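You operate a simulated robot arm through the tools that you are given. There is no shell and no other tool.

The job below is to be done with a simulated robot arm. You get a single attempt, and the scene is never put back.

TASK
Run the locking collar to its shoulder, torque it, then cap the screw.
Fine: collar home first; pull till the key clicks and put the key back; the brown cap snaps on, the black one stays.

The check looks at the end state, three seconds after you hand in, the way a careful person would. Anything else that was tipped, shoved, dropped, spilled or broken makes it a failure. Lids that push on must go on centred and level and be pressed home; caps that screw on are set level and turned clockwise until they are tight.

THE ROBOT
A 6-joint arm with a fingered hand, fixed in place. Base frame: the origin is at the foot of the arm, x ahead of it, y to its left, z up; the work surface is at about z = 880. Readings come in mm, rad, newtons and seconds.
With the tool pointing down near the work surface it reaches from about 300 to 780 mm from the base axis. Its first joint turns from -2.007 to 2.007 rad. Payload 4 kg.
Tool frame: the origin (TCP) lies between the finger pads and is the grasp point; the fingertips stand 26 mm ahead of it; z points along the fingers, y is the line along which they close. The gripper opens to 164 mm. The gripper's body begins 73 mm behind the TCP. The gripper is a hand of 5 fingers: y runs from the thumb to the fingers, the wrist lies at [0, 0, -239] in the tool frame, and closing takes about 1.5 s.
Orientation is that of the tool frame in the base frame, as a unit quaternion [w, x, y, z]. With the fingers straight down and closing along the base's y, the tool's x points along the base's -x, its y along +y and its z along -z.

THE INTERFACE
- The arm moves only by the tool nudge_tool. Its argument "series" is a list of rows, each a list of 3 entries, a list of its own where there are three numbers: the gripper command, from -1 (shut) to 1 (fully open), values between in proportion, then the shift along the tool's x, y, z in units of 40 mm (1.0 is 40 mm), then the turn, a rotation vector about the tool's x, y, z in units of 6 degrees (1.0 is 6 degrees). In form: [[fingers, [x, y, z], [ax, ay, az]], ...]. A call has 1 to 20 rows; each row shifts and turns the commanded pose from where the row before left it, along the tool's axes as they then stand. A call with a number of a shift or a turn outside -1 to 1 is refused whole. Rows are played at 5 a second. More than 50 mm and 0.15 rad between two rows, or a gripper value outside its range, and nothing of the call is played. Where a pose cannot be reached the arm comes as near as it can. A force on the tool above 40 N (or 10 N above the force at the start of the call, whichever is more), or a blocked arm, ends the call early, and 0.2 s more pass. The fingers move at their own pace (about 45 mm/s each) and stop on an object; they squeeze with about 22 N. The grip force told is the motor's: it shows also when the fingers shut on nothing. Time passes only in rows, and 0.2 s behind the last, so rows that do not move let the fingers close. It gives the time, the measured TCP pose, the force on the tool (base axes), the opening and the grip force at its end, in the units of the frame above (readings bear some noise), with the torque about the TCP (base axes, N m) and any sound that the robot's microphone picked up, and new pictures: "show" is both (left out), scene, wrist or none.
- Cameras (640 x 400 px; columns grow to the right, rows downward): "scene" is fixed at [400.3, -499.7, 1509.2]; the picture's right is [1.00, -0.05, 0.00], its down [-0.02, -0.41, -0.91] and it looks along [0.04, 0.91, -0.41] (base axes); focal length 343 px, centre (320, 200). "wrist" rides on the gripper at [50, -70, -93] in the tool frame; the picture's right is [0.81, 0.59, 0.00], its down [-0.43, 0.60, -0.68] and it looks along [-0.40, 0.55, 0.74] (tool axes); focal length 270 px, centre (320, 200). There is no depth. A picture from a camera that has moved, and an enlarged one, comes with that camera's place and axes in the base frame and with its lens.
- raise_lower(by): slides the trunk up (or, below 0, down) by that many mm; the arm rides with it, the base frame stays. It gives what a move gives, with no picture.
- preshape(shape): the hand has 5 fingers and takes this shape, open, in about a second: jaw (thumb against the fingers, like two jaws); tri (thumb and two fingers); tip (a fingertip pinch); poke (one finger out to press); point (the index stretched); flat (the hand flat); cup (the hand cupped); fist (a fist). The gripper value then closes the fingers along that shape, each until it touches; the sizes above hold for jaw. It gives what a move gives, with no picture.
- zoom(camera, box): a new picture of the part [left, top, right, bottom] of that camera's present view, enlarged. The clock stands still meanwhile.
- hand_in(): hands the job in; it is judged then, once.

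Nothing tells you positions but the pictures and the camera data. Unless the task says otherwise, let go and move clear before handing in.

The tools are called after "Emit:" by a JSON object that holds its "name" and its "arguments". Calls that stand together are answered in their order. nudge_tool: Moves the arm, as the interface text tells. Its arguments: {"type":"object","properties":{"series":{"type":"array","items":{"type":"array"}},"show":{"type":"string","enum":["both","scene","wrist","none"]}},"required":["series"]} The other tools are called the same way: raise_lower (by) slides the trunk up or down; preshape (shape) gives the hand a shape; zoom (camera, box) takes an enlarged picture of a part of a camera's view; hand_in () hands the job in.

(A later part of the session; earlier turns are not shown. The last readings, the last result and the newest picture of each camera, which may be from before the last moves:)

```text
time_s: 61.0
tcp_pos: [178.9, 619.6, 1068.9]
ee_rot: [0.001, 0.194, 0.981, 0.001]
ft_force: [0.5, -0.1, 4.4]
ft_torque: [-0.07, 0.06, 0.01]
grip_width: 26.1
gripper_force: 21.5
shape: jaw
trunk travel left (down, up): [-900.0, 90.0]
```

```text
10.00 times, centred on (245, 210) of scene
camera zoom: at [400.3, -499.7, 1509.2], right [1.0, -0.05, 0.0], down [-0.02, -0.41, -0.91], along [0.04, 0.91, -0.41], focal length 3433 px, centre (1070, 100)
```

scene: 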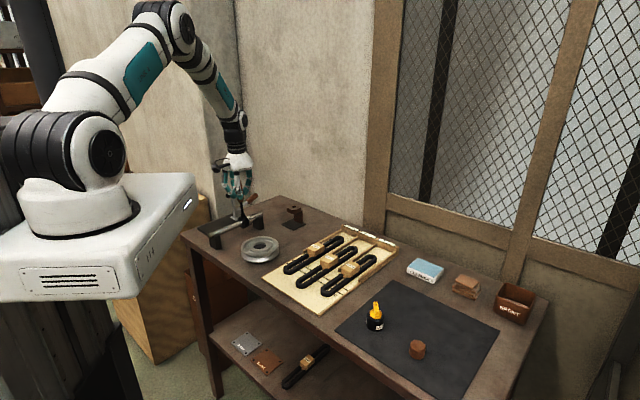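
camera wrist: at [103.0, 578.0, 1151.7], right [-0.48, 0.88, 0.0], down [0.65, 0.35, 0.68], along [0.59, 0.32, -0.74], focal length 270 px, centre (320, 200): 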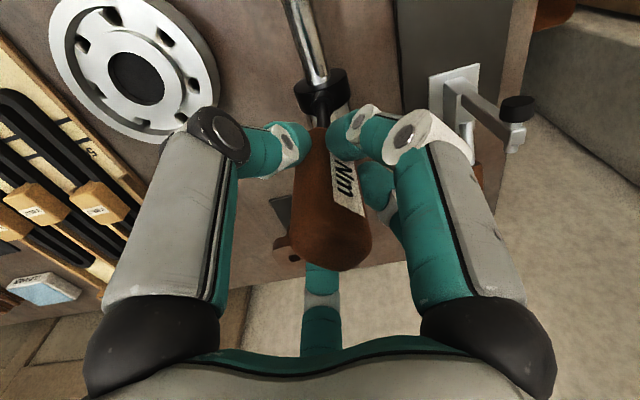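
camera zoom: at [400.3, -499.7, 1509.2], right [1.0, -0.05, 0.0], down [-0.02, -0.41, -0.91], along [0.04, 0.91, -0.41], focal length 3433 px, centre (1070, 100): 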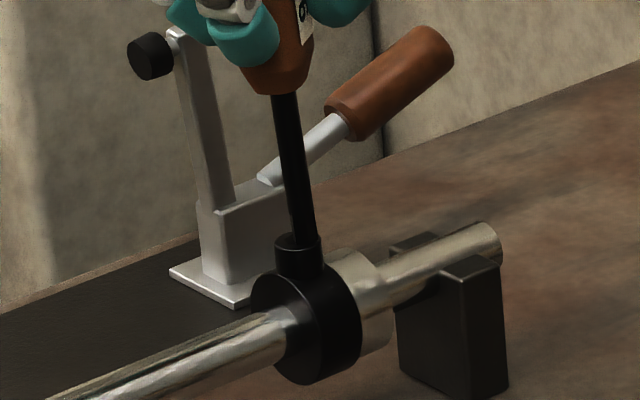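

Emit:
{"name": "nudge_tool", "arguments": {"series": [[-0.9, [0, 0, -0.1], [0, 0, 0]], [-0.9, [0, 0, -0.15], [0, 0, 0]], [-0.9, [0, 0, -0.25], [0, 0, 0]], [-0.9, [0, 0, -0.5], [0, 0, 0]], [-0.9, [0, 0, 0], [0, 0, 0]]]}}

Emit:
{"name": "zoom", "arguments": {"camera": "scene", "box": [220, 180, 270, 235]}}

Emit:
{"name": "zoom", "arguments": {"camera": "wrist", "box": [270, 20, 370, 120]}}

```text
time_s: 62.2
tcp_pos: [177.4, 619.9, 1107.2]
ee_rot: [0.0, 0.194, 0.981, -0.001]
ft_force: [1.0, 0.7, -1.7]
ft_torque: [-0.01, -0.03, -0.05]
grip_width: 26.0
gripper_force: 21.6
shape: jaw
trunk travel left (down, up): [-900.0, 90.0]
camera wrist: at [105.1, 573.3, 1200.5], right [-0.52, 0.85, 0.0], down [0.63, 0.39, 0.68], along [0.58, 0.35, -0.74], focal length 270 px, centre (320, 200)
```

scene: 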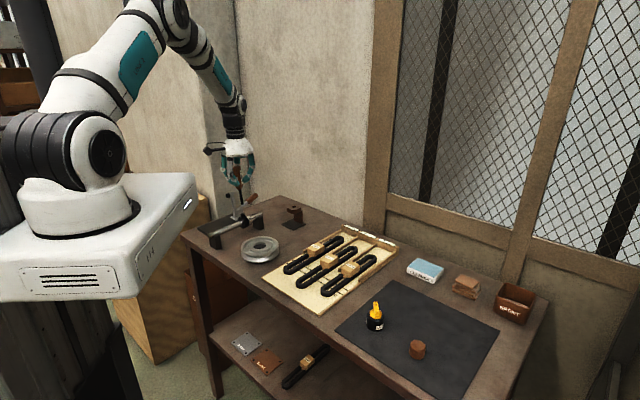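
wrist: 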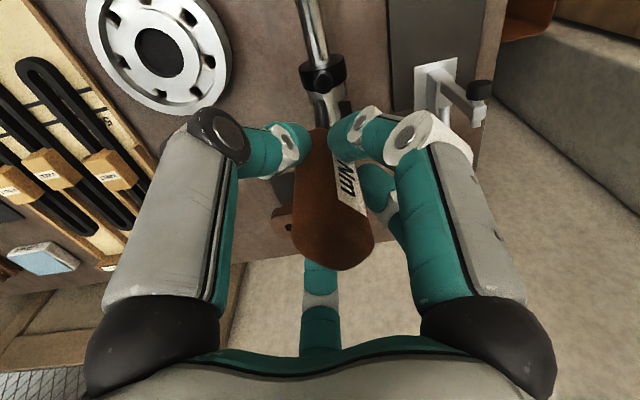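

```text
7.27 times, centred on (245, 208) of scene
camera zoom: at [400.3, -499.7, 1509.2], right [1.0, -0.05, 0.0], down [-0.02, -0.41, -0.91], along [0.04, 0.91, -0.41], focal length 2496 px, centre (866, 146)
```

zoom: 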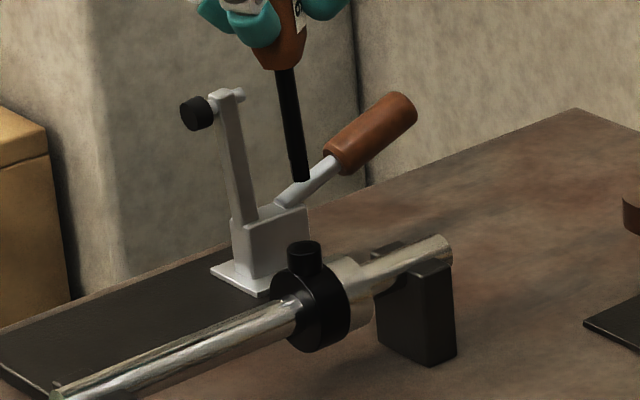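

```text
4.00 times, centred on (320, 70) of wrist
camera zoom: at [105.1, 573.3, 1200.5], right [-0.52, 0.85, 0.0], down [0.63, 0.39, 0.68], along [0.58, 0.35, -0.74], focal length 1081 px, centre (320, 720)
```

zoom: 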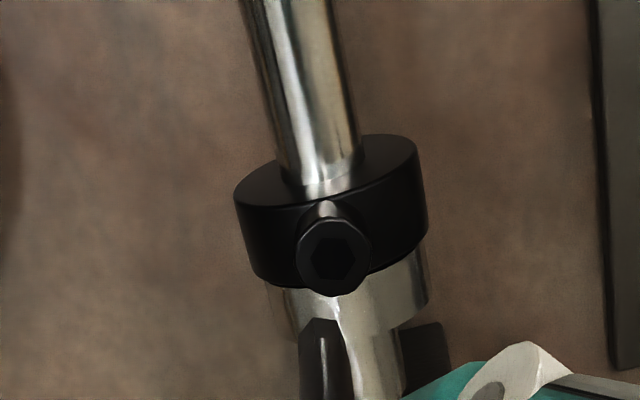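

The key is out and the collar remains flush with its shoulder. Next I'll turn the hand back to its original yaw and carry the key over to the stand.

Emit:
{"name": "nudge_tool", "arguments": {"series": [[-0.9, [0, 0, 0], [0, 0, -0.936]], [-0.9, [0, 0, 0], [0, 0, -0.936]], [-0.9, [0, 0, 0], [0, 0, -0.936]], [-0.9, [0, 0, 0], [0, 0, -0.936]], [-0.9, [0, 0, 0], [0, 0, -0.936]], [-0.9, [0, 0, 0], [0, 0, -0.936]], [-0.9, [0, 0, 0], [0, 0, -0.936]], [-0.9, [0, 0, 0], [0, 0, -0.936]], [-0.9, [0, 0, 0], [0, 0, -0.936]], [-0.9, [0, 0, 0], [0, 0, -0.936]], [-0.9, [0, 0, 0], [0, 0, -0.936]], [-0.9, [0, 0, 0], [0, 0, -0.936]], [-0.9, [0, 0, 0], [0, 0, 0]]], "show": "none"}}

Emit:
{"name": "nudge_tool", "arguments": {"series": [[-0.9, [-0.7245, -0.338, 0], [0, 0, 0]], [-0.9, [-0.7245, -0.338, 0], [0, 0, 0]], [-0.9, [-0.7245, -0.338, 0], [0, 0, 0]], [-0.9, [-0.7245, -0.338, 0], [0, 0, 0]], [-0.9, [-0.7245, -0.338, 0], [0, 0, 0]], [-0.9, [-0.7245, -0.338, 0], [0, 0, 0]], [-0.9, [0, 0, 0], [0, 0, 0]], [-0.9, [0, 0, 0], [0, 0, 0]]]}}

Emit:
{"name": "zoom", "arguments": {"camera": "wrist", "box": [290, 60, 350, 120]}}

Emit:
{"name": "zoom", "arguments": {"camera": "scene", "box": [275, 180, 315, 220]}}

```text
time_s: 65.0
tcp_pos: [179.5, 619.1, 1106.8]
ee_rot: [0.0, -0.384, 0.923, 0.0]
ft_force: [0.1, 1.0, -1.3]
ft_torque: [0.01, 0.04, -0.02]
grip_width: 26.2
gripper_force: 21.9
shape: jaw
trunk travel left (down, up): [-900.0, 90.0]
```

```text
time_s: 66.8
tcp_pos: [358.4, 685.2, 1105.2]
ee_rot: [-0.001, -0.383, 0.924, -0.001]
ft_force: [0.4, -0.3, -2.1]
ft_torque: [0.01, 0.01, 0.0]
grip_width: 26.2
gripper_force: 22.7
shape: jaw
trunk travel left (down, up): [-900.0, 90.0]
camera wrist: at [373.3, 599.6, 1199.8], right [-0.99, -0.16, 0.0], down [-0.12, 0.73, 0.68], along [-0.11, 0.67, -0.74], focal length 270 px, centre (320, 200)
```

scene: 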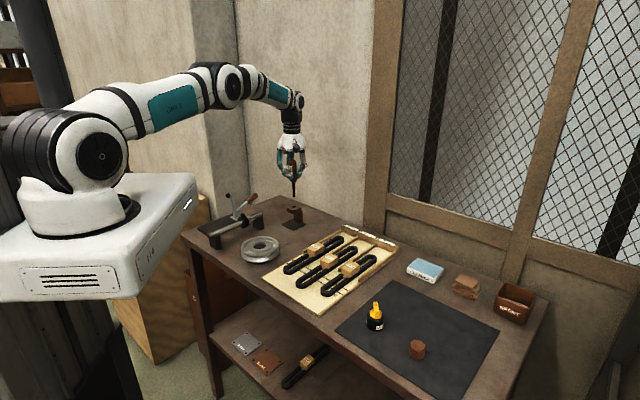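
wrist: 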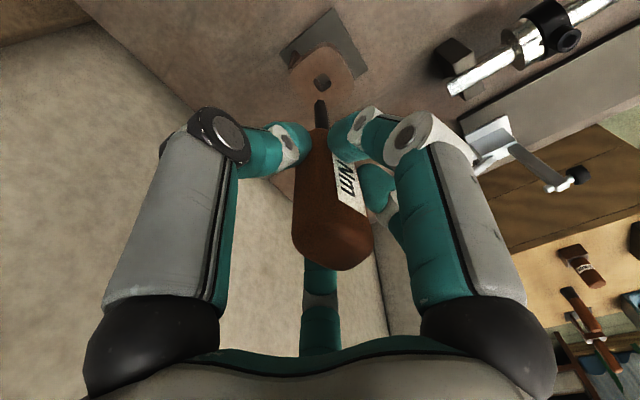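

```text
6.67 times, centred on (320, 90) of wrist
camera zoom: at [373.3, 599.6, 1199.8], right [-0.99, -0.16, 0.0], down [-0.12, 0.73, 0.68], along [-0.11, 0.67, -0.74], focal length 1802 px, centre (320, 933)
```

zoom: 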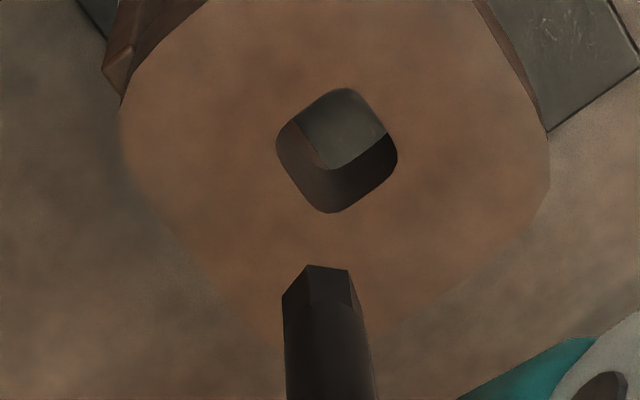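

```text
10.00 times, centred on (295, 200) of scene
camera zoom: at [400.3, -499.7, 1509.2], right [1.0, -0.05, 0.0], down [-0.02, -0.41, -0.91], along [0.04, 0.91, -0.41], focal length 3433 px, centre (570, 200)
```

zoom: 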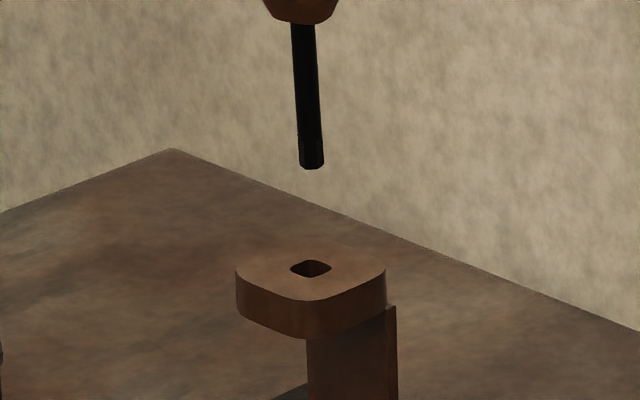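

Tip and hole compared: I need about (−1.4,−3.2) mm before lowering. I'll apply it and lower to just above the hole, then recheck.

Emit:
{"name": "nudge_tool", "arguments": {"series": [[-0.9, [0.081, -0.032, 0], [0, 0, 0]], [-0.9, [0, 0, 0.25], [0, 0, 0]], [-0.9, [0, 0, 0.25], [0, 0, 0]], [-0.9, [0, 0, 0.25], [0, 0, 0]], [-0.9, [0, 0, 0], [0, 0, 0]], [-0.9, [0, 0, 0], [0, 0, 0]]], "show": "none"}}

Emit:
{"name": "zoom", "arguments": {"camera": "wrist", "box": [290, 70, 350, 130]}}

Emit:
{"name": "zoom", "arguments": {"camera": "scene", "box": [280, 195, 305, 215]}}

```text
time_s: 68.2
tcp_pos: [357.8, 681.2, 1076.0]
ee_rot: [0.0, -0.384, 0.923, -0.001]
ft_force: [-0.3, 0.8, -1.8]
ft_torque: [0.02, 0.01, 0.0]
grip_width: 26.5
gripper_force: 21.7
shape: jaw
trunk travel left (down, up): [-900.0, 90.0]
```

```text
6.67 times, centred on (320, 100) of wrist
camera zoom: at [371.6, 595.9, 1170.2], right [-0.99, -0.16, 0.0], down [-0.12, 0.73, 0.68], along [-0.11, 0.67, -0.74], focal length 1802 px, centre (320, 867)
```

zoom: 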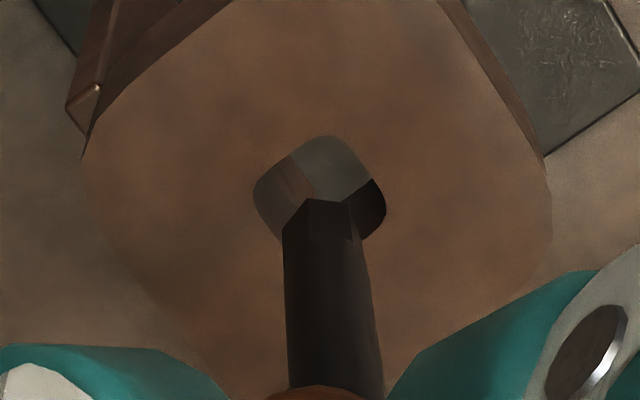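

```text
16.00 times, centred on (292, 205) of scene
camera zoom: at [400.3, -499.7, 1509.2], right [1.0, -0.05, 0.0], down [-0.02, -0.41, -0.91], along [0.04, 0.91, -0.41], focal length 5492 px, centre (760, 120)
```

zoom: 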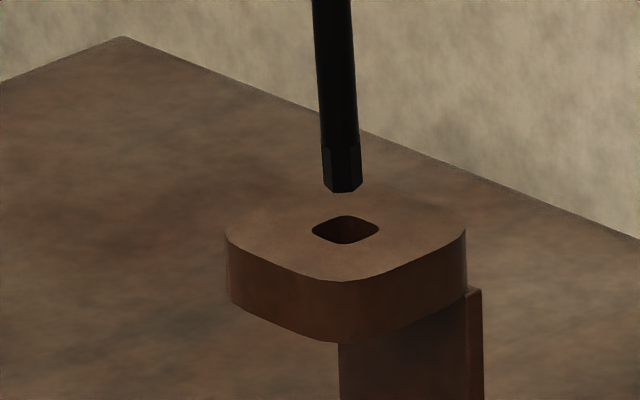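

The tip is ~11 mm above the hole and within 1 mm. Small correction, then feed it into the hole slowly.

Emit:
{"name": "nudge_tool", "arguments": {"series": [[-0.9, [0, -0.028, 0], [0, 0, 0]], [-0.9, [0, 0, 0.15], [0, 0, 0]], [-0.9, [0, 0, 0.15], [0, 0, 0]], [-0.9, [0, 0, 0.1], [0, 0, 0]], [-0.9, [0, 0, 0], [0, 0, 0]]], "show": "none"}}

Emit:
{"name": "zoom", "arguments": {"camera": "wrist", "box": [290, 70, 350, 130]}}

Emit:
{"name": "zoom", "arguments": {"camera": "scene", "box": [280, 195, 305, 215]}}

```text
time_s: 69.4
tcp_pos: [357.0, 681.3, 1061.1]
ee_rot: [0.0, -0.384, 0.923, 0.0]
ft_force: [-0.5, -1.2, -1.4]
ft_torque: [0.03, -0.01, -0.02]
grip_width: 26.7
gripper_force: 22.3
shape: jaw
trunk travel left (down, up): [-900.0, 90.0]
```

```text
6.67 times, centred on (320, 100) of wrist
camera zoom: at [371.9, 595.1, 1154.5], right [-0.99, -0.16, 0.0], down [-0.12, 0.73, 0.68], along [-0.11, 0.67, -0.74], focal length 1802 px, centre (320, 867)
```

zoom: 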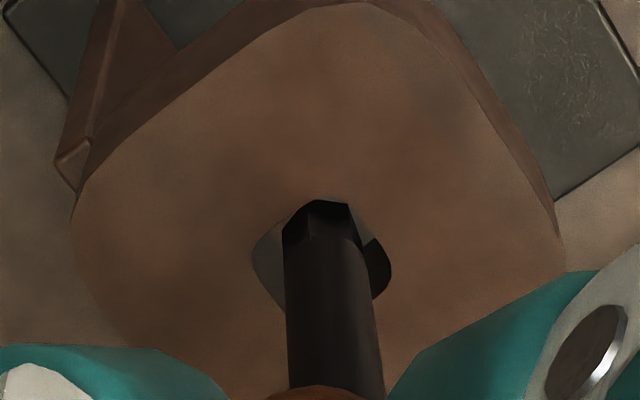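

```text
16.00 times, centred on (292, 205) of scene
camera zoom: at [400.3, -499.7, 1509.2], right [1.0, -0.05, 0.0], down [-0.02, -0.41, -0.91], along [0.04, 0.91, -0.41], focal length 5492 px, centre (760, 120)
```

zoom: 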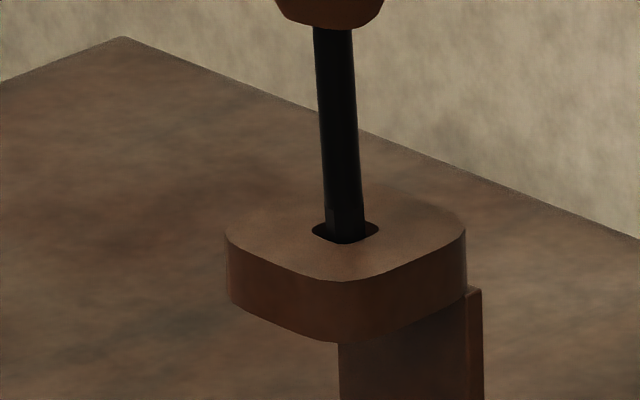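

The blade is entering the hole well centred with no contact force. I'll keep lowering.

Emit:
{"name": "nudge_tool", "arguments": {"series": [[-0.9, [0, 0, 0.15], [0, 0, 0]], [-0.9, [0, 0, 0.15], [0, 0, 0]], [-0.9, [0, 0, 0.15], [0, 0, 0]], [-0.9, [0, 0, 0.15], [0, 0, 0]], [-0.9, [0, 0, 0], [0, 0, 0]]], "show": "none"}}

Emit:
{"name": "zoom", "arguments": {"camera": "wrist", "box": [280, 70, 360, 150]}}

Emit:
{"name": "zoom", "arguments": {"camera": "scene", "box": [280, 195, 305, 215]}}

```text
time_s: 70.6
tcp_pos: [357.6, 681.8, 1036.4]
ee_rot: [0.0, -0.384, 0.923, 0.0]
ft_force: [1.4, 0.5, -1.4]
ft_torque: [0.06, -0.07, 0.02]
grip_width: 26.1
gripper_force: 22.2
shape: jaw
trunk travel left (down, up): [-900.0, 90.0]
```

```text
5.00 times, centred on (320, 110) of wrist
camera zoom: at [371.9, 595.7, 1130.7], right [-0.99, -0.16, 0.0], down [-0.12, 0.73, 0.68], along [-0.11, 0.67, -0.74], focal length 1351 px, centre (320, 650)
```

zoom: 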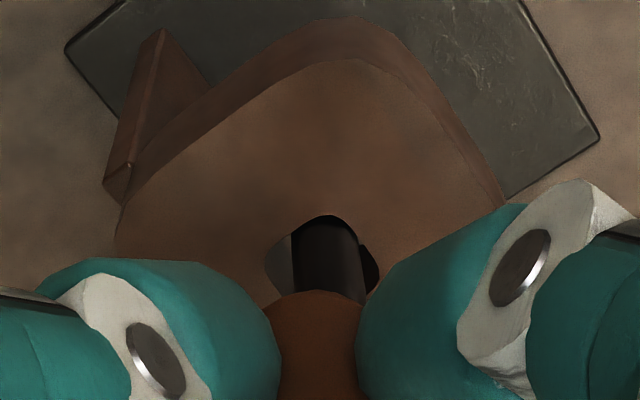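

```text
16.00 times, centred on (292, 205) of scene
camera zoom: at [400.3, -499.7, 1509.2], right [1.0, -0.05, 0.0], down [-0.02, -0.41, -0.91], along [0.04, 0.91, -0.41], focal length 5492 px, centre (760, 120)
```

zoom: 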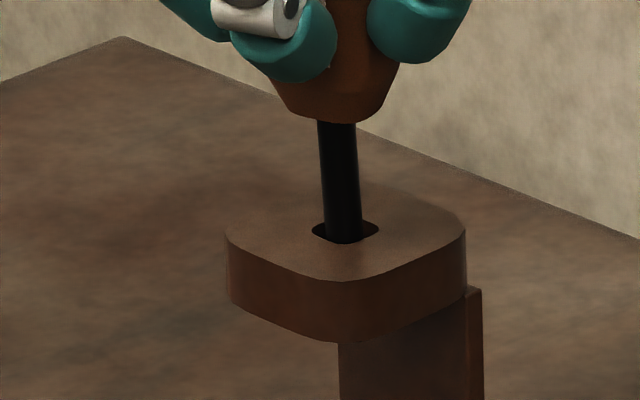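

Emit:
{"name": "nudge_tool", "arguments": {"series": [[-0.9, [-0.0125, 0.0125, 0.1], [0, 0, 0]], [-0.9, [0, 0, 0.15], [0, 0, 0]], [-0.9, [0, 0, 0.15], [0, 0, 0]], [-0.9, [0, 0, 0.15], [0, 0, 0]], [-0.9, [0, 0, 0.1], [0, 0, 0]], [-0.9, [0, 0, 0], [0, 0, 0]]], "show": "none"}}

Emit:
{"name": "zoom", "arguments": {"camera": "scene", "box": [280, 195, 305, 225]}}

```text
time_s: 72.0
tcp_pos: [357.9, 682.5, 1011.0]
ee_rot: [0.002, -0.384, 0.923, 0.001]
ft_force: [3.8, 5.0, 3.6]
ft_torque: [0.2, -0.18, 0.0]
grip_width: 26.3
gripper_force: 22.0
shape: jaw
trunk travel left (down, up): [-900.0, 90.0]
```

```text
13.33 times, centred on (292, 210) of scene
camera zoom: at [400.3, -499.7, 1509.2], right [1.0, -0.05, 0.0], down [-0.02, -0.41, -0.91], along [0.04, 0.91, -0.41], focal length 4577 px, centre (687, 67)
```

zoom: 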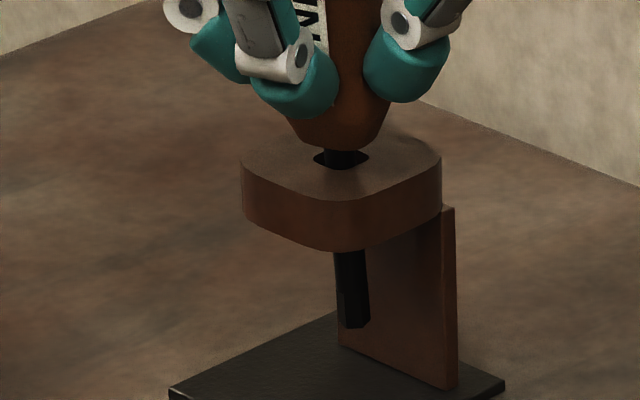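

Side force of ~6 N shows the blade rubbing the hole edge. I'll shift the hand toward +x,+y (the direction it's being pushed) to relieve it.

Emit:
{"name": "nudge_tool", "arguments": {"series": [[-0.9, [-0.04, 0, 0], [0, 0, 0]], [-0.9, [-0.035, 0, 0], [0, 0, 0]], [-0.9, [0, 0, 0], [0, 0, 0]]], "show": "none"}}

Emit:
{"name": "zoom", "arguments": {"camera": "scene", "box": [280, 195, 305, 225]}}

```text
time_s: 72.8
tcp_pos: [358.7, 683.0, 1009.7]
ee_rot: [-0.001, -0.383, 0.924, -0.001]
ft_force: [-0.3, -0.2, -1.5]
ft_torque: [-0.01, 0.02, -0.02]
grip_width: 26.2
gripper_force: 22.0
shape: jaw
trunk travel left (down, up): [-900.0, 90.0]
```

```text
13.33 times, centred on (292, 210) of scene
camera zoom: at [400.3, -499.7, 1509.2], right [1.0, -0.05, 0.0], down [-0.02, -0.41, -0.91], along [0.04, 0.91, -0.41], focal length 4577 px, centre (687, 67)
```

zoom: 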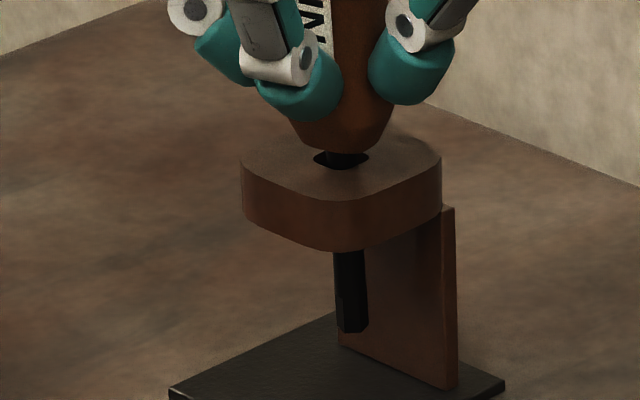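

Side load gone. Lowering the last millimetres onto the shelf.

Emit:
{"name": "nudge_tool", "arguments": {"series": [[-0.9, [0, 0, 0.04], [0, 0, 0]], [-0.9, [0, 0, 0.04], [0, 0, 0]], [-0.9, [0, 0, 0], [0, 0, 0]]], "show": "none"}}

Emit:
{"name": "nudge_tool", "arguments": {"series": [[-0.9, [0, 0, 0.03], [0, 0, 0]], [-0.9, [0, 0, 0.03], [0, 0, 0]], [-0.9, [0, 0, 0], [0, 0, 0]]], "show": "none"}}

Emit:
{"name": "zoom", "arguments": {"camera": "scene", "box": [280, 195, 305, 225]}}

```text
time_s: 73.6
tcp_pos: [359.3, 683.0, 1007.6]
ee_rot: [0.0, -0.383, 0.924, 0.0]
ft_force: [-1.0, 0.8, -2.1]
ft_torque: [0.01, 0.06, -0.05]
grip_width: 26.1
gripper_force: 22.4
shape: jaw
trunk travel left (down, up): [-900.0, 90.0]
```

```text
time_s: 74.4
tcp_pos: [360.0, 683.5, 1004.8]
ee_rot: [0.0, -0.383, 0.924, 0.0]
ft_force: [-0.3, 1.0, -1.4]
ft_torque: [0.04, 0.03, -0.01]
grip_width: 26.1
gripper_force: 21.7
shape: jaw
trunk travel left (down, up): [-900.0, 90.0]
```

```text
13.33 times, centred on (292, 210) of scene
camera zoom: at [400.3, -499.7, 1509.2], right [1.0, -0.05, 0.0], down [-0.02, -0.41, -0.91], along [0.04, 0.91, -0.41], focal length 4577 px, centre (687, 67)
```

zoom: 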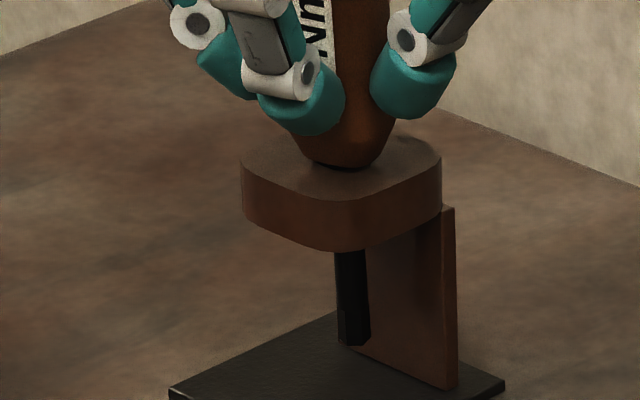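

Emit:
{"name": "nudge_tool", "arguments": {"series": [[-0.9, [0, 0, 0.025], [0, 0, 0]], [-0.9, [0, 0, 0], [0, 0, 0]]], "show": "none"}}

Emit:
{"name": "nudge_tool", "arguments": {"series": [[-0.9, [0, 0, 0.025], [0, 0, 0]], [-0.9, [0, 0, 0], [0, 0, 0]]], "show": "none"}}

Emit:
{"name": "zoom", "arguments": {"camera": "scene", "box": [280, 195, 305, 225]}}

```text
time_s: 75.0
tcp_pos: [359.7, 684.3, 1004.5]
ee_rot: [0.0, -0.384, 0.924, 0.0]
ft_force: [-0.2, 0.1, -1.1]
ft_torque: [0.01, 0.05, -0.01]
grip_width: 26.0
gripper_force: 22.9
shape: jaw
trunk travel left (down, up): [-900.0, 90.0]
```

```text
time_s: 75.6
tcp_pos: [360.0, 683.0, 1001.9]
ee_rot: [0.001, -0.384, 0.923, 0.0]
ft_force: [0.2, 0.6, -1.7]
ft_torque: [0.03, 0.01, -0.02]
grip_width: 26.5
gripper_force: 21.8
shape: jaw
trunk travel left (down, up): [-900.0, 90.0]
```

```text
13.33 times, centred on (292, 210) of scene
camera zoom: at [400.3, -499.7, 1509.2], right [1.0, -0.05, 0.0], down [-0.02, -0.41, -0.91], along [0.04, 0.91, -0.41], focal length 4577 px, centre (687, 67)
```

zoom: 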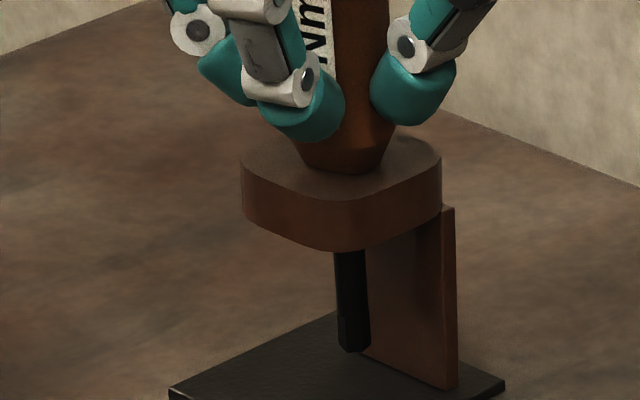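

Emit:
{"name": "nudge_tool", "arguments": {"series": [[-0.9, [0, 0, 0.02], [0, 0, 0]], [-0.9, [0, 0, 0], [0, 0, 0]]], "show": "none"}}

Emit:
{"name": "nudge_tool", "arguments": {"series": [[-0.9, [0, 0, 0.02], [0, 0, 0]], [-0.9, [0, 0, 0], [0, 0, 0]]], "show": "none"}}

Emit:
{"name": "zoom", "arguments": {"camera": "scene", "box": [280, 195, 305, 225]}}

```text
time_s: 76.2
tcp_pos: [359.6, 683.6, 1003.6]
ee_rot: [0.0, -0.384, 0.923, 0.001]
ft_force: [0.1, 0.5, 0.0]
ft_torque: [-0.02, -0.01, 0.03]
grip_width: 26.0
gripper_force: 21.9
shape: jaw
trunk travel left (down, up): [-900.0, 90.0]
```

```text
time_s: 76.8
tcp_pos: [359.1, 682.7, 1002.2]
ee_rot: [0.002, -0.383, 0.924, 0.001]
ft_force: [-0.1, 1.0, 4.0]
ft_torque: [-0.03, 0.04, 0.03]
grip_width: 26.3
gripper_force: 21.8
shape: jaw
trunk travel left (down, up): [-900.0, 90.0]
```

```text
13.33 times, centred on (292, 210) of scene
camera zoom: at [400.3, -499.7, 1509.2], right [1.0, -0.05, 0.0], down [-0.02, -0.41, -0.91], along [0.04, 0.91, -0.41], focal length 4577 px, centre (687, 67)
```

zoom: 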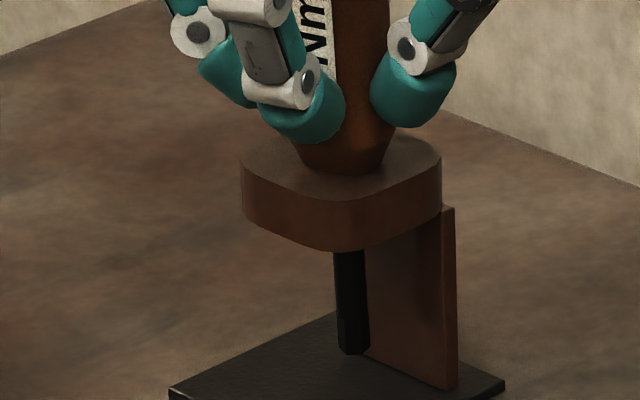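

Contact made; the handle is resting on the shelf. Releasing the key now.

Emit:
{"name": "nudge_tool", "arguments": {"series": [[-0.5, [0, 0, 0], [0, 0, 0]], [-0.4, [0, 0, 0], [0, 0, 0]], [-0.2, [0, 0, 0], [0, 0, 0]], [0, [0, 0, 0], [0, 0, 0]], [0, [0, 0, 0], [0, 0, 0]], [0, [0, 0, 0], [0, 0, 0]]]}}

Emit:
{"name": "zoom", "arguments": {"camera": "scene", "box": [275, 180, 315, 230]}}

Emit:
{"name": "zoom", "arguments": {"camera": "wrist", "box": [220, 80, 420, 280]}}

```text
time_s: 78.2
tcp_pos: [360.1, 682.2, 1002.4]
ee_rot: [0.0, -0.383, 0.924, 0.0]
ft_force: [-0.1, 0.3, 0.1]
ft_torque: [0.02, 0.02, 0.02]
grip_width: 81.7
gripper_force: 0.0
shape: jaw
trunk travel left (down, up): [-900.0, 90.0]
camera wrist: at [374.0, 598.0, 1095.9], right [-0.99, -0.16, 0.0], down [-0.12, 0.73, 0.68], along [-0.11, 0.67, -0.74], focal length 270 px, centre (320, 200)
```

scene: 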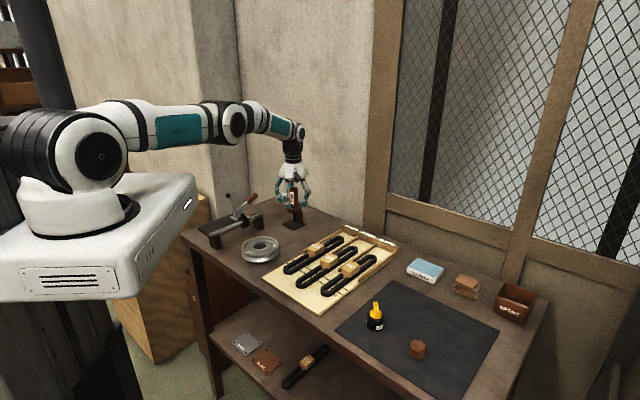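
wrist: 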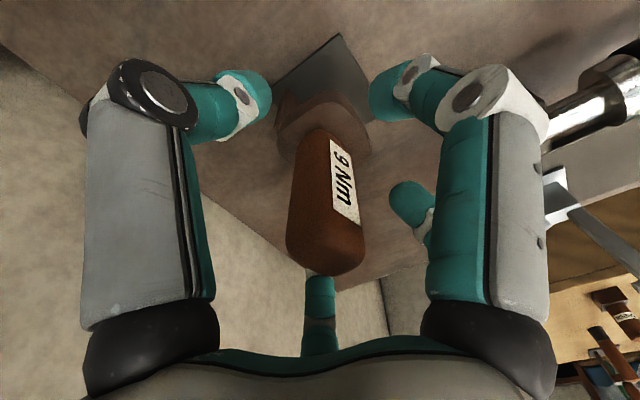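

```text
8.00 times, centred on (295, 205) of scene
camera zoom: at [400.3, -499.7, 1509.2], right [1.0, -0.05, 0.0], down [-0.02, -0.41, -0.91], along [0.04, 0.91, -0.41], focal length 2746 px, centre (520, 160)
```

zoom: 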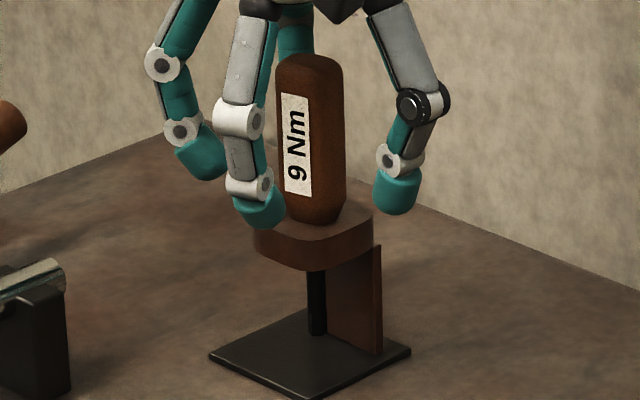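

```text
2.00 times, centred on (320, 180) of wrist
camera zoom: at [374.0, 598.0, 1095.9], right [-0.99, -0.16, 0.0], down [-0.12, 0.73, 0.68], along [-0.11, 0.67, -0.74], focal length 541 px, centre (320, 240)
```

zoom: 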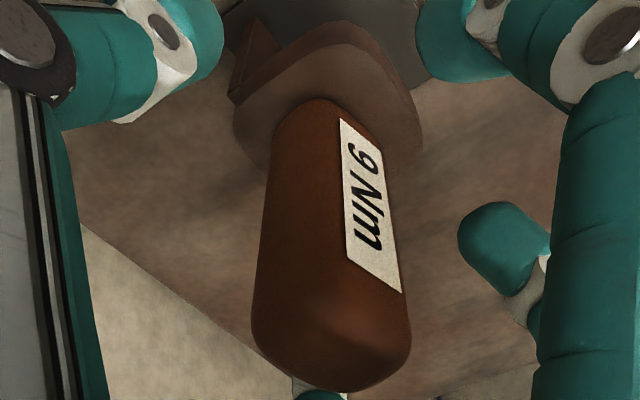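

The key stands upright in its stand again. I'll open a bit more and lift straight up clear of it.

Emit:
{"name": "nudge_tool", "arguments": {"series": [[0.2, [0.04, 0.02, 0], [0, 0, 0]], [0.2, [0, 0, -0.25], [0, 0, 0]], [0.2, [0, 0, -0.5], [0, 0, 0]], [0.2, [0, 0, -0.75], [0, 0, 0]], [0.2, [0, 0, -0.75], [0, 0, 0]], [0.2, [0, 0, -0.75], [0, 0, 0]], [0.2, [0, 0, 0], [0, 0, 0]]]}}

Emit:
{"name": "zoom", "arguments": {"camera": "scene", "box": [275, 180, 315, 230]}}

Emit:
{"name": "zoom", "arguments": {"camera": "scene", "box": [225, 195, 275, 245]}}

```text
time_s: 79.8
tcp_pos: [358.3, 682.3, 1120.4]
ee_rot: [-0.001, -0.384, 0.923, 0.0]
ft_force: [0.2, 0.6, -1.1]
ft_torque: [-0.01, 0.01, -0.01]
grip_width: 97.7
gripper_force: 0.0
shape: jaw
trunk travel left (down, up): [-900.0, 90.0]
camera wrist: at [372.7, 597.6, 1215.2], right [-0.99, -0.16, 0.0], down [-0.12, 0.73, 0.68], along [-0.11, 0.67, -0.74], focal length 270 px, centre (320, 200)
```

scene: 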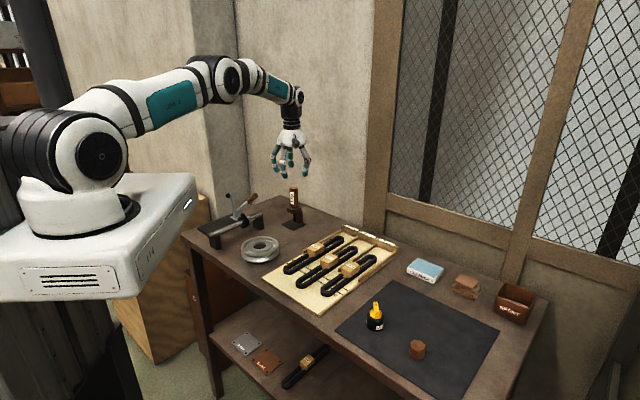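
wrist: 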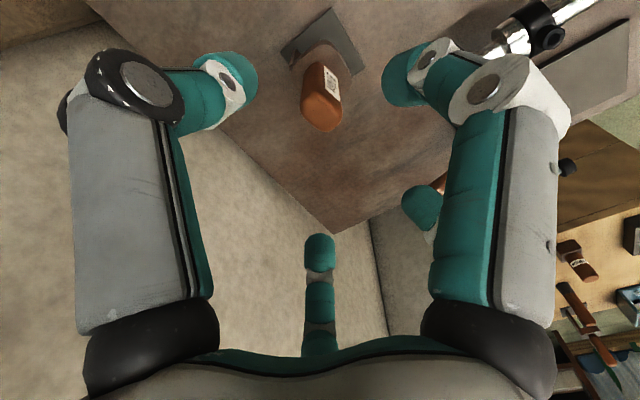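

```text
8.00 times, centred on (295, 205) of scene
camera zoom: at [400.3, -499.7, 1509.2], right [1.0, -0.05, 0.0], down [-0.02, -0.41, -0.91], along [0.04, 0.91, -0.41], focal length 2746 px, centre (520, 160)
```

zoom: 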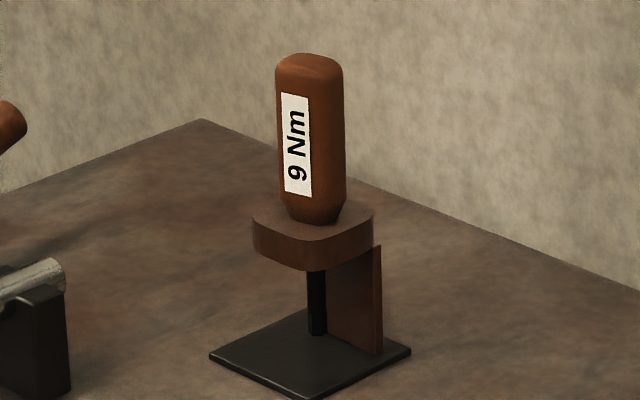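

```text
8.00 times, centred on (250, 220) of scene
camera zoom: at [400.3, -499.7, 1509.2], right [1.0, -0.05, 0.0], down [-0.02, -0.41, -0.91], along [0.04, 0.91, -0.41], focal length 2746 px, centre (880, 40)
```

zoom: 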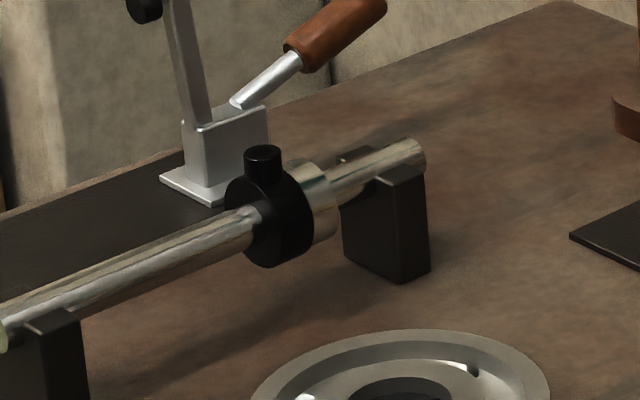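

The key is back and upright, and the collar is seated. Next is the brown cap on the mat at about (643,53). I'll travel there high above the bench.

Emit:
{"name": "nudge_tool", "arguments": {"series": [[0.2, [0.399, -0.981, 0], [0, 0, 0]], [0.2, [0.399, -0.981, 0], [0, 0, 0]], [0.2, [0.399, -0.981, 0], [0, 0, 0]], [0.2, [0.399, -0.981, 0], [0, 0, 0]], [0.2, [0.399, -0.981, 0], [0, 0, 0]], [0.2, [0.399, -0.981, 0], [0, 0, 0]], [0.2, [0.399, -0.981, 0], [0, 0, 0]], [0.2, [0.399, -0.981, 0], [0, 0, 0]], [0.2, [0.399, -0.981, 0], [0, 0, 0]], [0.2, [0.399, -0.981, 0], [0, 0, 0]], [0.2, [0.399, -0.981, 0], [0, 0, 0]], [0.2, [0.399, -0.981, 0], [0, 0, 0]], [0.2, [0.399, -0.981, 0], [0, 0, 0]], [0.2, [0.399, -0.981, 0], [0, 0, 0]], [0.2, [0.399, -0.981, 0], [0, 0, 0]], [0.2, [0.399, -0.981, 0], [0, 0, 0]], [0.2, [0.399, -0.981, 0], [0, 0, 0]], [0.2, [0.399, -0.981, 0], [0, 0, 0]], [0.2, [0, 0, 0], [0, 0, 0]]]}}

```text
time_s: 83.8
tcp_pos: [653.2, -20.1, 1122.2]
ee_rot: [0.0, -0.383, 0.924, 0.0]
ft_force: [-0.3, 0.4, 0.5]
ft_torque: [0.01, -0.03, 0.0]
grip_width: 97.6
gripper_force: 0.0
shape: jaw
trunk travel left (down, up): [-900.0, 90.0]
camera wrist: at [668.8, -105.5, 1215.6], right [-0.99, -0.16, 0.0], down [-0.12, 0.73, 0.68], along [-0.11, 0.67, -0.74], focal length 270 px, centre (320, 200)
```

scene: 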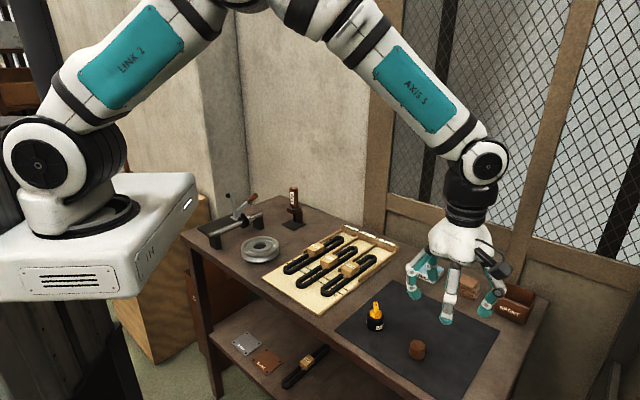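
wrist: 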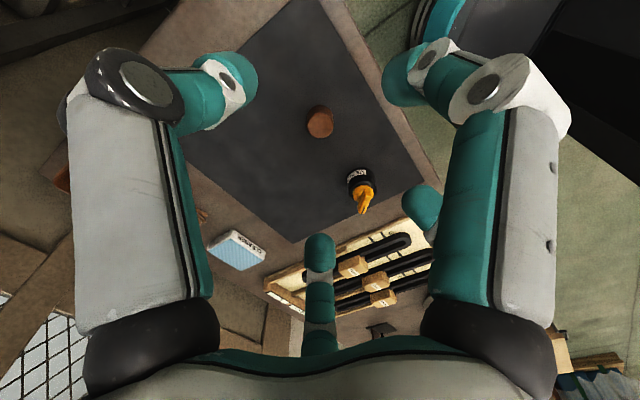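

Both items on the mat are visible from above. I'll zoom on the brown and black ones.

Emit:
{"name": "zoom", "arguments": {"camera": "wrist", "box": [290, 95, 350, 145]}}

Emit:
{"name": "zoom", "arguments": {"camera": "wrist", "box": [330, 160, 390, 220]}}

Emit:
{"name": "zoom", "arguments": {"camera": "scene", "box": [400, 330, 435, 365]}}

```text
8.00 times, centred on (320, 120) of wrist
camera zoom: at [668.8, -105.5, 1215.6], right [-0.99, -0.16, 0.0], down [-0.12, 0.73, 0.68], along [-0.11, 0.67, -0.74], focal length 2162 px, centre (320, 840)
```

zoom: 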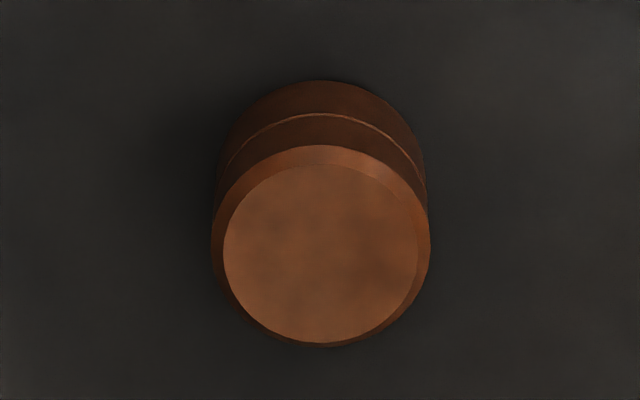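

```text
6.67 times, centred on (360, 190) of wrist
camera zoom: at [668.8, -105.5, 1215.6], right [-0.99, -0.16, 0.0], down [-0.12, 0.73, 0.68], along [-0.11, 0.67, -0.74], focal length 1802 px, centre (53, 267)
```

zoom: 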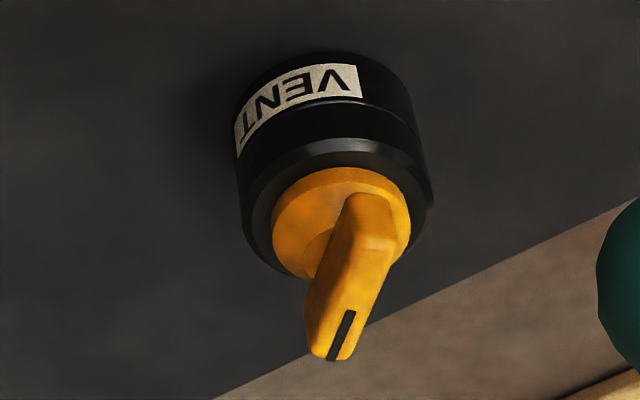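

```text
11.43 times, centred on (418, 348) of scene
camera zoom: at [400.3, -499.7, 1509.2], right [1.0, -0.05, 0.0], down [-0.02, -0.41, -0.91], along [0.04, 0.91, -0.41], focal length 3923 px, centre (-794, -1486)
```

zoom: 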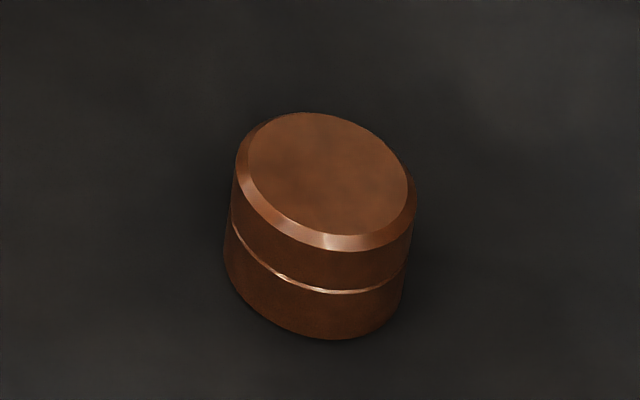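

The brown cap is about ⌀34 × 24 mm at (643,54), closed end up. The black VENT piece is ~114 mm away and stays untouched. I'll move above the brown cap and descend partway.

Emit:
{"name": "nudge_tool", "arguments": {"series": [[0, [-0.559, 0.7625, 0], [0, 0, 0]], [0, [-0.559, 0.7625, 0], [0, 0, 0]], [0, [0, 0, 0.7], [0, 0, 0]], [0, [0, 0, 0.7], [0, 0, 0]], [0, [0, 0, 0.6], [0, 0, 0]], [0, [0, 0, 0], [0, 0, 0]], [0, [0, 0, 0], [0, 0, 0]]]}}

Emit:
{"name": "zoom", "arguments": {"camera": "wrist", "box": [270, 70, 370, 150]}}

```text
time_s: 85.4
tcp_pos: [644.4, 54.5, 1040.8]
ee_rot: [0.001, -0.384, 0.923, 0.001]
ft_force: [1.0, -0.6, 1.0]
ft_torque: [-0.02, 0.02, -0.03]
grip_width: 82.5
gripper_force: 0.2
shape: jaw
trunk travel left (down, up): [-900.0, 90.0]
camera wrist: at [657.7, -30.7, 1134.7], right [-0.99, -0.16, 0.0], down [-0.12, 0.73, 0.68], along [-0.11, 0.67, -0.74], focal length 270 px, centre (320, 200)
```

scene: 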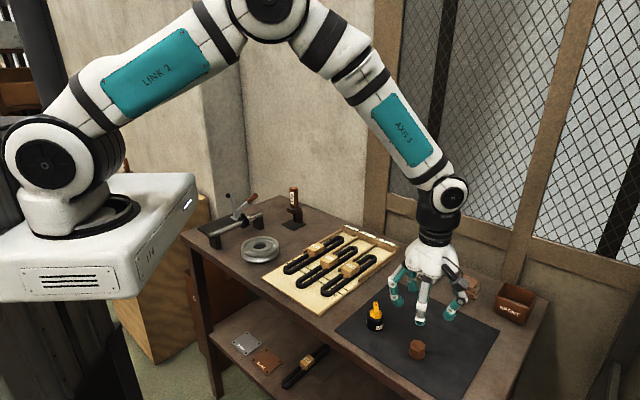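
wrist: 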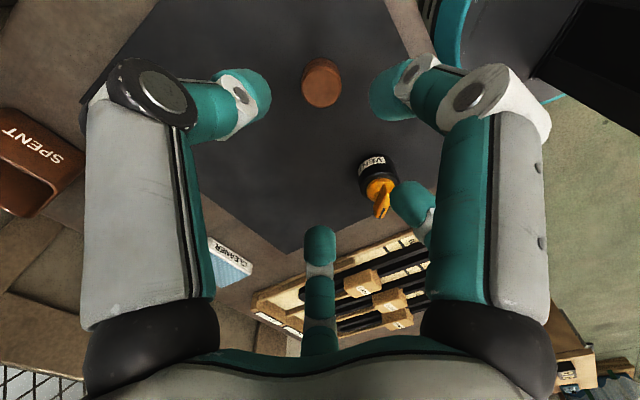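

```text
5.00 times, centred on (320, 110) of wrist
camera zoom: at [657.7, -30.7, 1134.7], right [-0.99, -0.16, 0.0], down [-0.12, 0.73, 0.68], along [-0.11, 0.67, -0.74], focal length 1351 px, centre (320, 650)
```

zoom: 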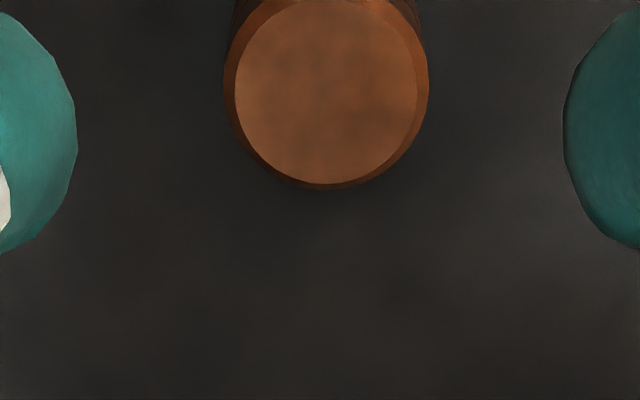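

The cap is centred under the hand. I'll descend to just above gripping height and check.

Emit:
{"name": "nudge_tool", "arguments": {"series": [[0, [0.018, -0.005, 0.5], [0, 0, 0]], [0, [0, 0, 0.6], [0, 0, 0]], [0, [0, 0, 0.6], [0, 0, 0]], [0, [0, 0, 0.5], [0, 0, 0]], [0, [0, 0, 0], [0, 0, 0]], [0, [0, 0, 0], [0, 0, 0]]]}}

Emit:
{"name": "zoom", "arguments": {"camera": "wrist", "box": [220, 80, 420, 240]}}

Emit:
{"name": "zoom", "arguments": {"camera": "scene", "box": [370, 290, 470, 370]}}

```text
time_s: 86.8
tcp_pos: [642.0, 55.0, 953.0]
ee_rot: [0.0, -0.384, 0.923, 0.0]
ft_force: [-0.2, -0.2, 0.1]
ft_torque: [0.03, 0.0, 0.02]
grip_width: 82.5
gripper_force: 0.1
shape: jaw
trunk travel left (down, up): [-900.0, 90.0]
camera wrist: at [657.1, -30.9, 1047.3], right [-0.99, -0.16, 0.0], down [-0.12, 0.73, 0.68], along [-0.11, 0.67, -0.74], focal length 270 px, centre (320, 200)
```

scene: 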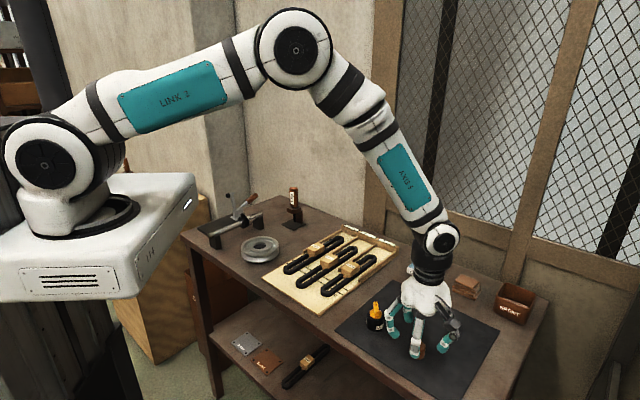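
wrist: 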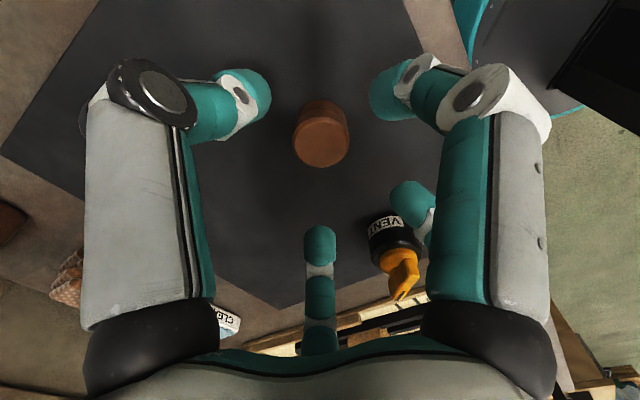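

```text
2.50 times, centred on (320, 160) of wrist
camera zoom: at [657.1, -30.9, 1047.3], right [-0.99, -0.16, 0.0], down [-0.12, 0.73, 0.68], along [-0.11, 0.67, -0.74], focal length 676 px, centre (320, 300)
```

zoom: 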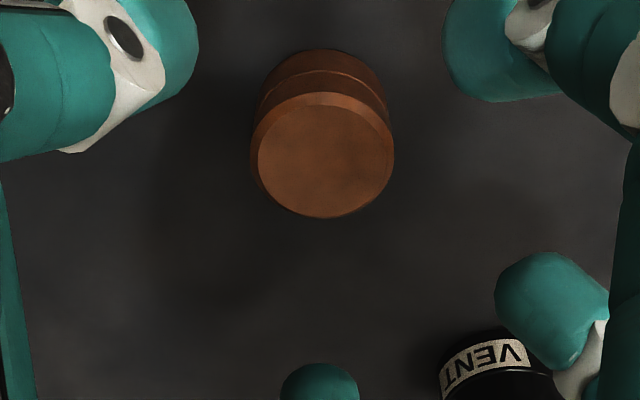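

```text
5.00 times, centred on (420, 330) of scene
camera zoom: at [400.3, -499.7, 1509.2], right [1.0, -0.05, 0.0], down [-0.02, -0.41, -0.91], along [0.04, 0.91, -0.41], focal length 1716 px, centre (-180, -450)
```

zoom: 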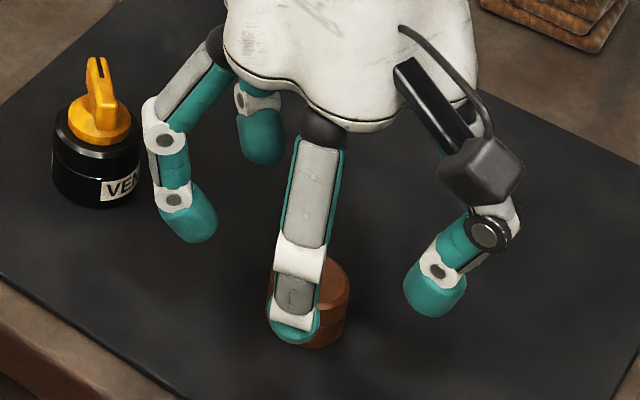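

The cap is centred within 1 mm and the black piece is well clear. I'll lower to gripping height and close.

Emit:
{"name": "nudge_tool", "arguments": {"series": [[0, [0, 0, 0.28], [0, 0, 0]], [0, [0, 0, 0.28], [0, 0, 0]], [0, [0, 0, 0.24], [0, 0, 0]], [0, [0, 0, 0], [0, 0, 0]], [0, [0, 0, 0], [0, 0, 0]]], "show": "none"}}

Emit:
{"name": "zoom", "arguments": {"camera": "scene", "box": [370, 300, 470, 380]}}

Emit:
{"name": "zoom", "arguments": {"camera": "wrist", "box": [220, 80, 420, 240]}}

```text
time_s: 88.0
tcp_pos: [641.8, 53.9, 921.4]
ee_rot: [0.0, -0.384, 0.923, 0.0]
ft_force: [0.3, 0.7, 0.0]
ft_torque: [0.01, 0.04, 0.0]
grip_width: 82.6
gripper_force: 0.0
shape: jaw
trunk travel left (down, up): [-900.0, 90.0]
```

```text
5.00 times, centred on (420, 340) of scene
camera zoom: at [400.3, -499.7, 1509.2], right [1.0, -0.05, 0.0], down [-0.02, -0.41, -0.91], along [0.04, 0.91, -0.41], focal length 1716 px, centre (-180, -500)
```

zoom: 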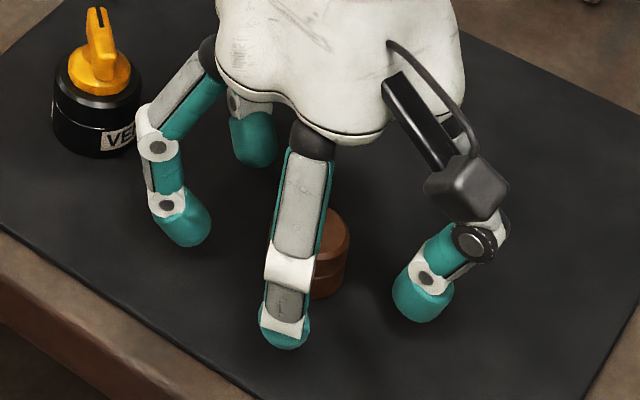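

```text
2.50 times, centred on (320, 160) of wrist
camera zoom: at [656.8, -30.8, 1015.3], right [-0.99, -0.16, 0.0], down [-0.12, 0.73, 0.68], along [-0.11, 0.67, -0.74], focal length 676 px, centre (320, 300)
```

zoom: 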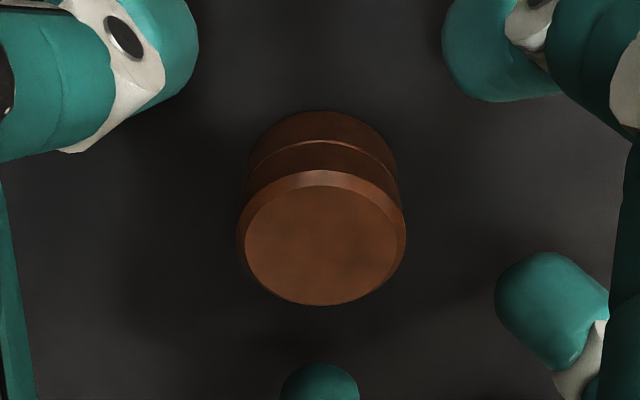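

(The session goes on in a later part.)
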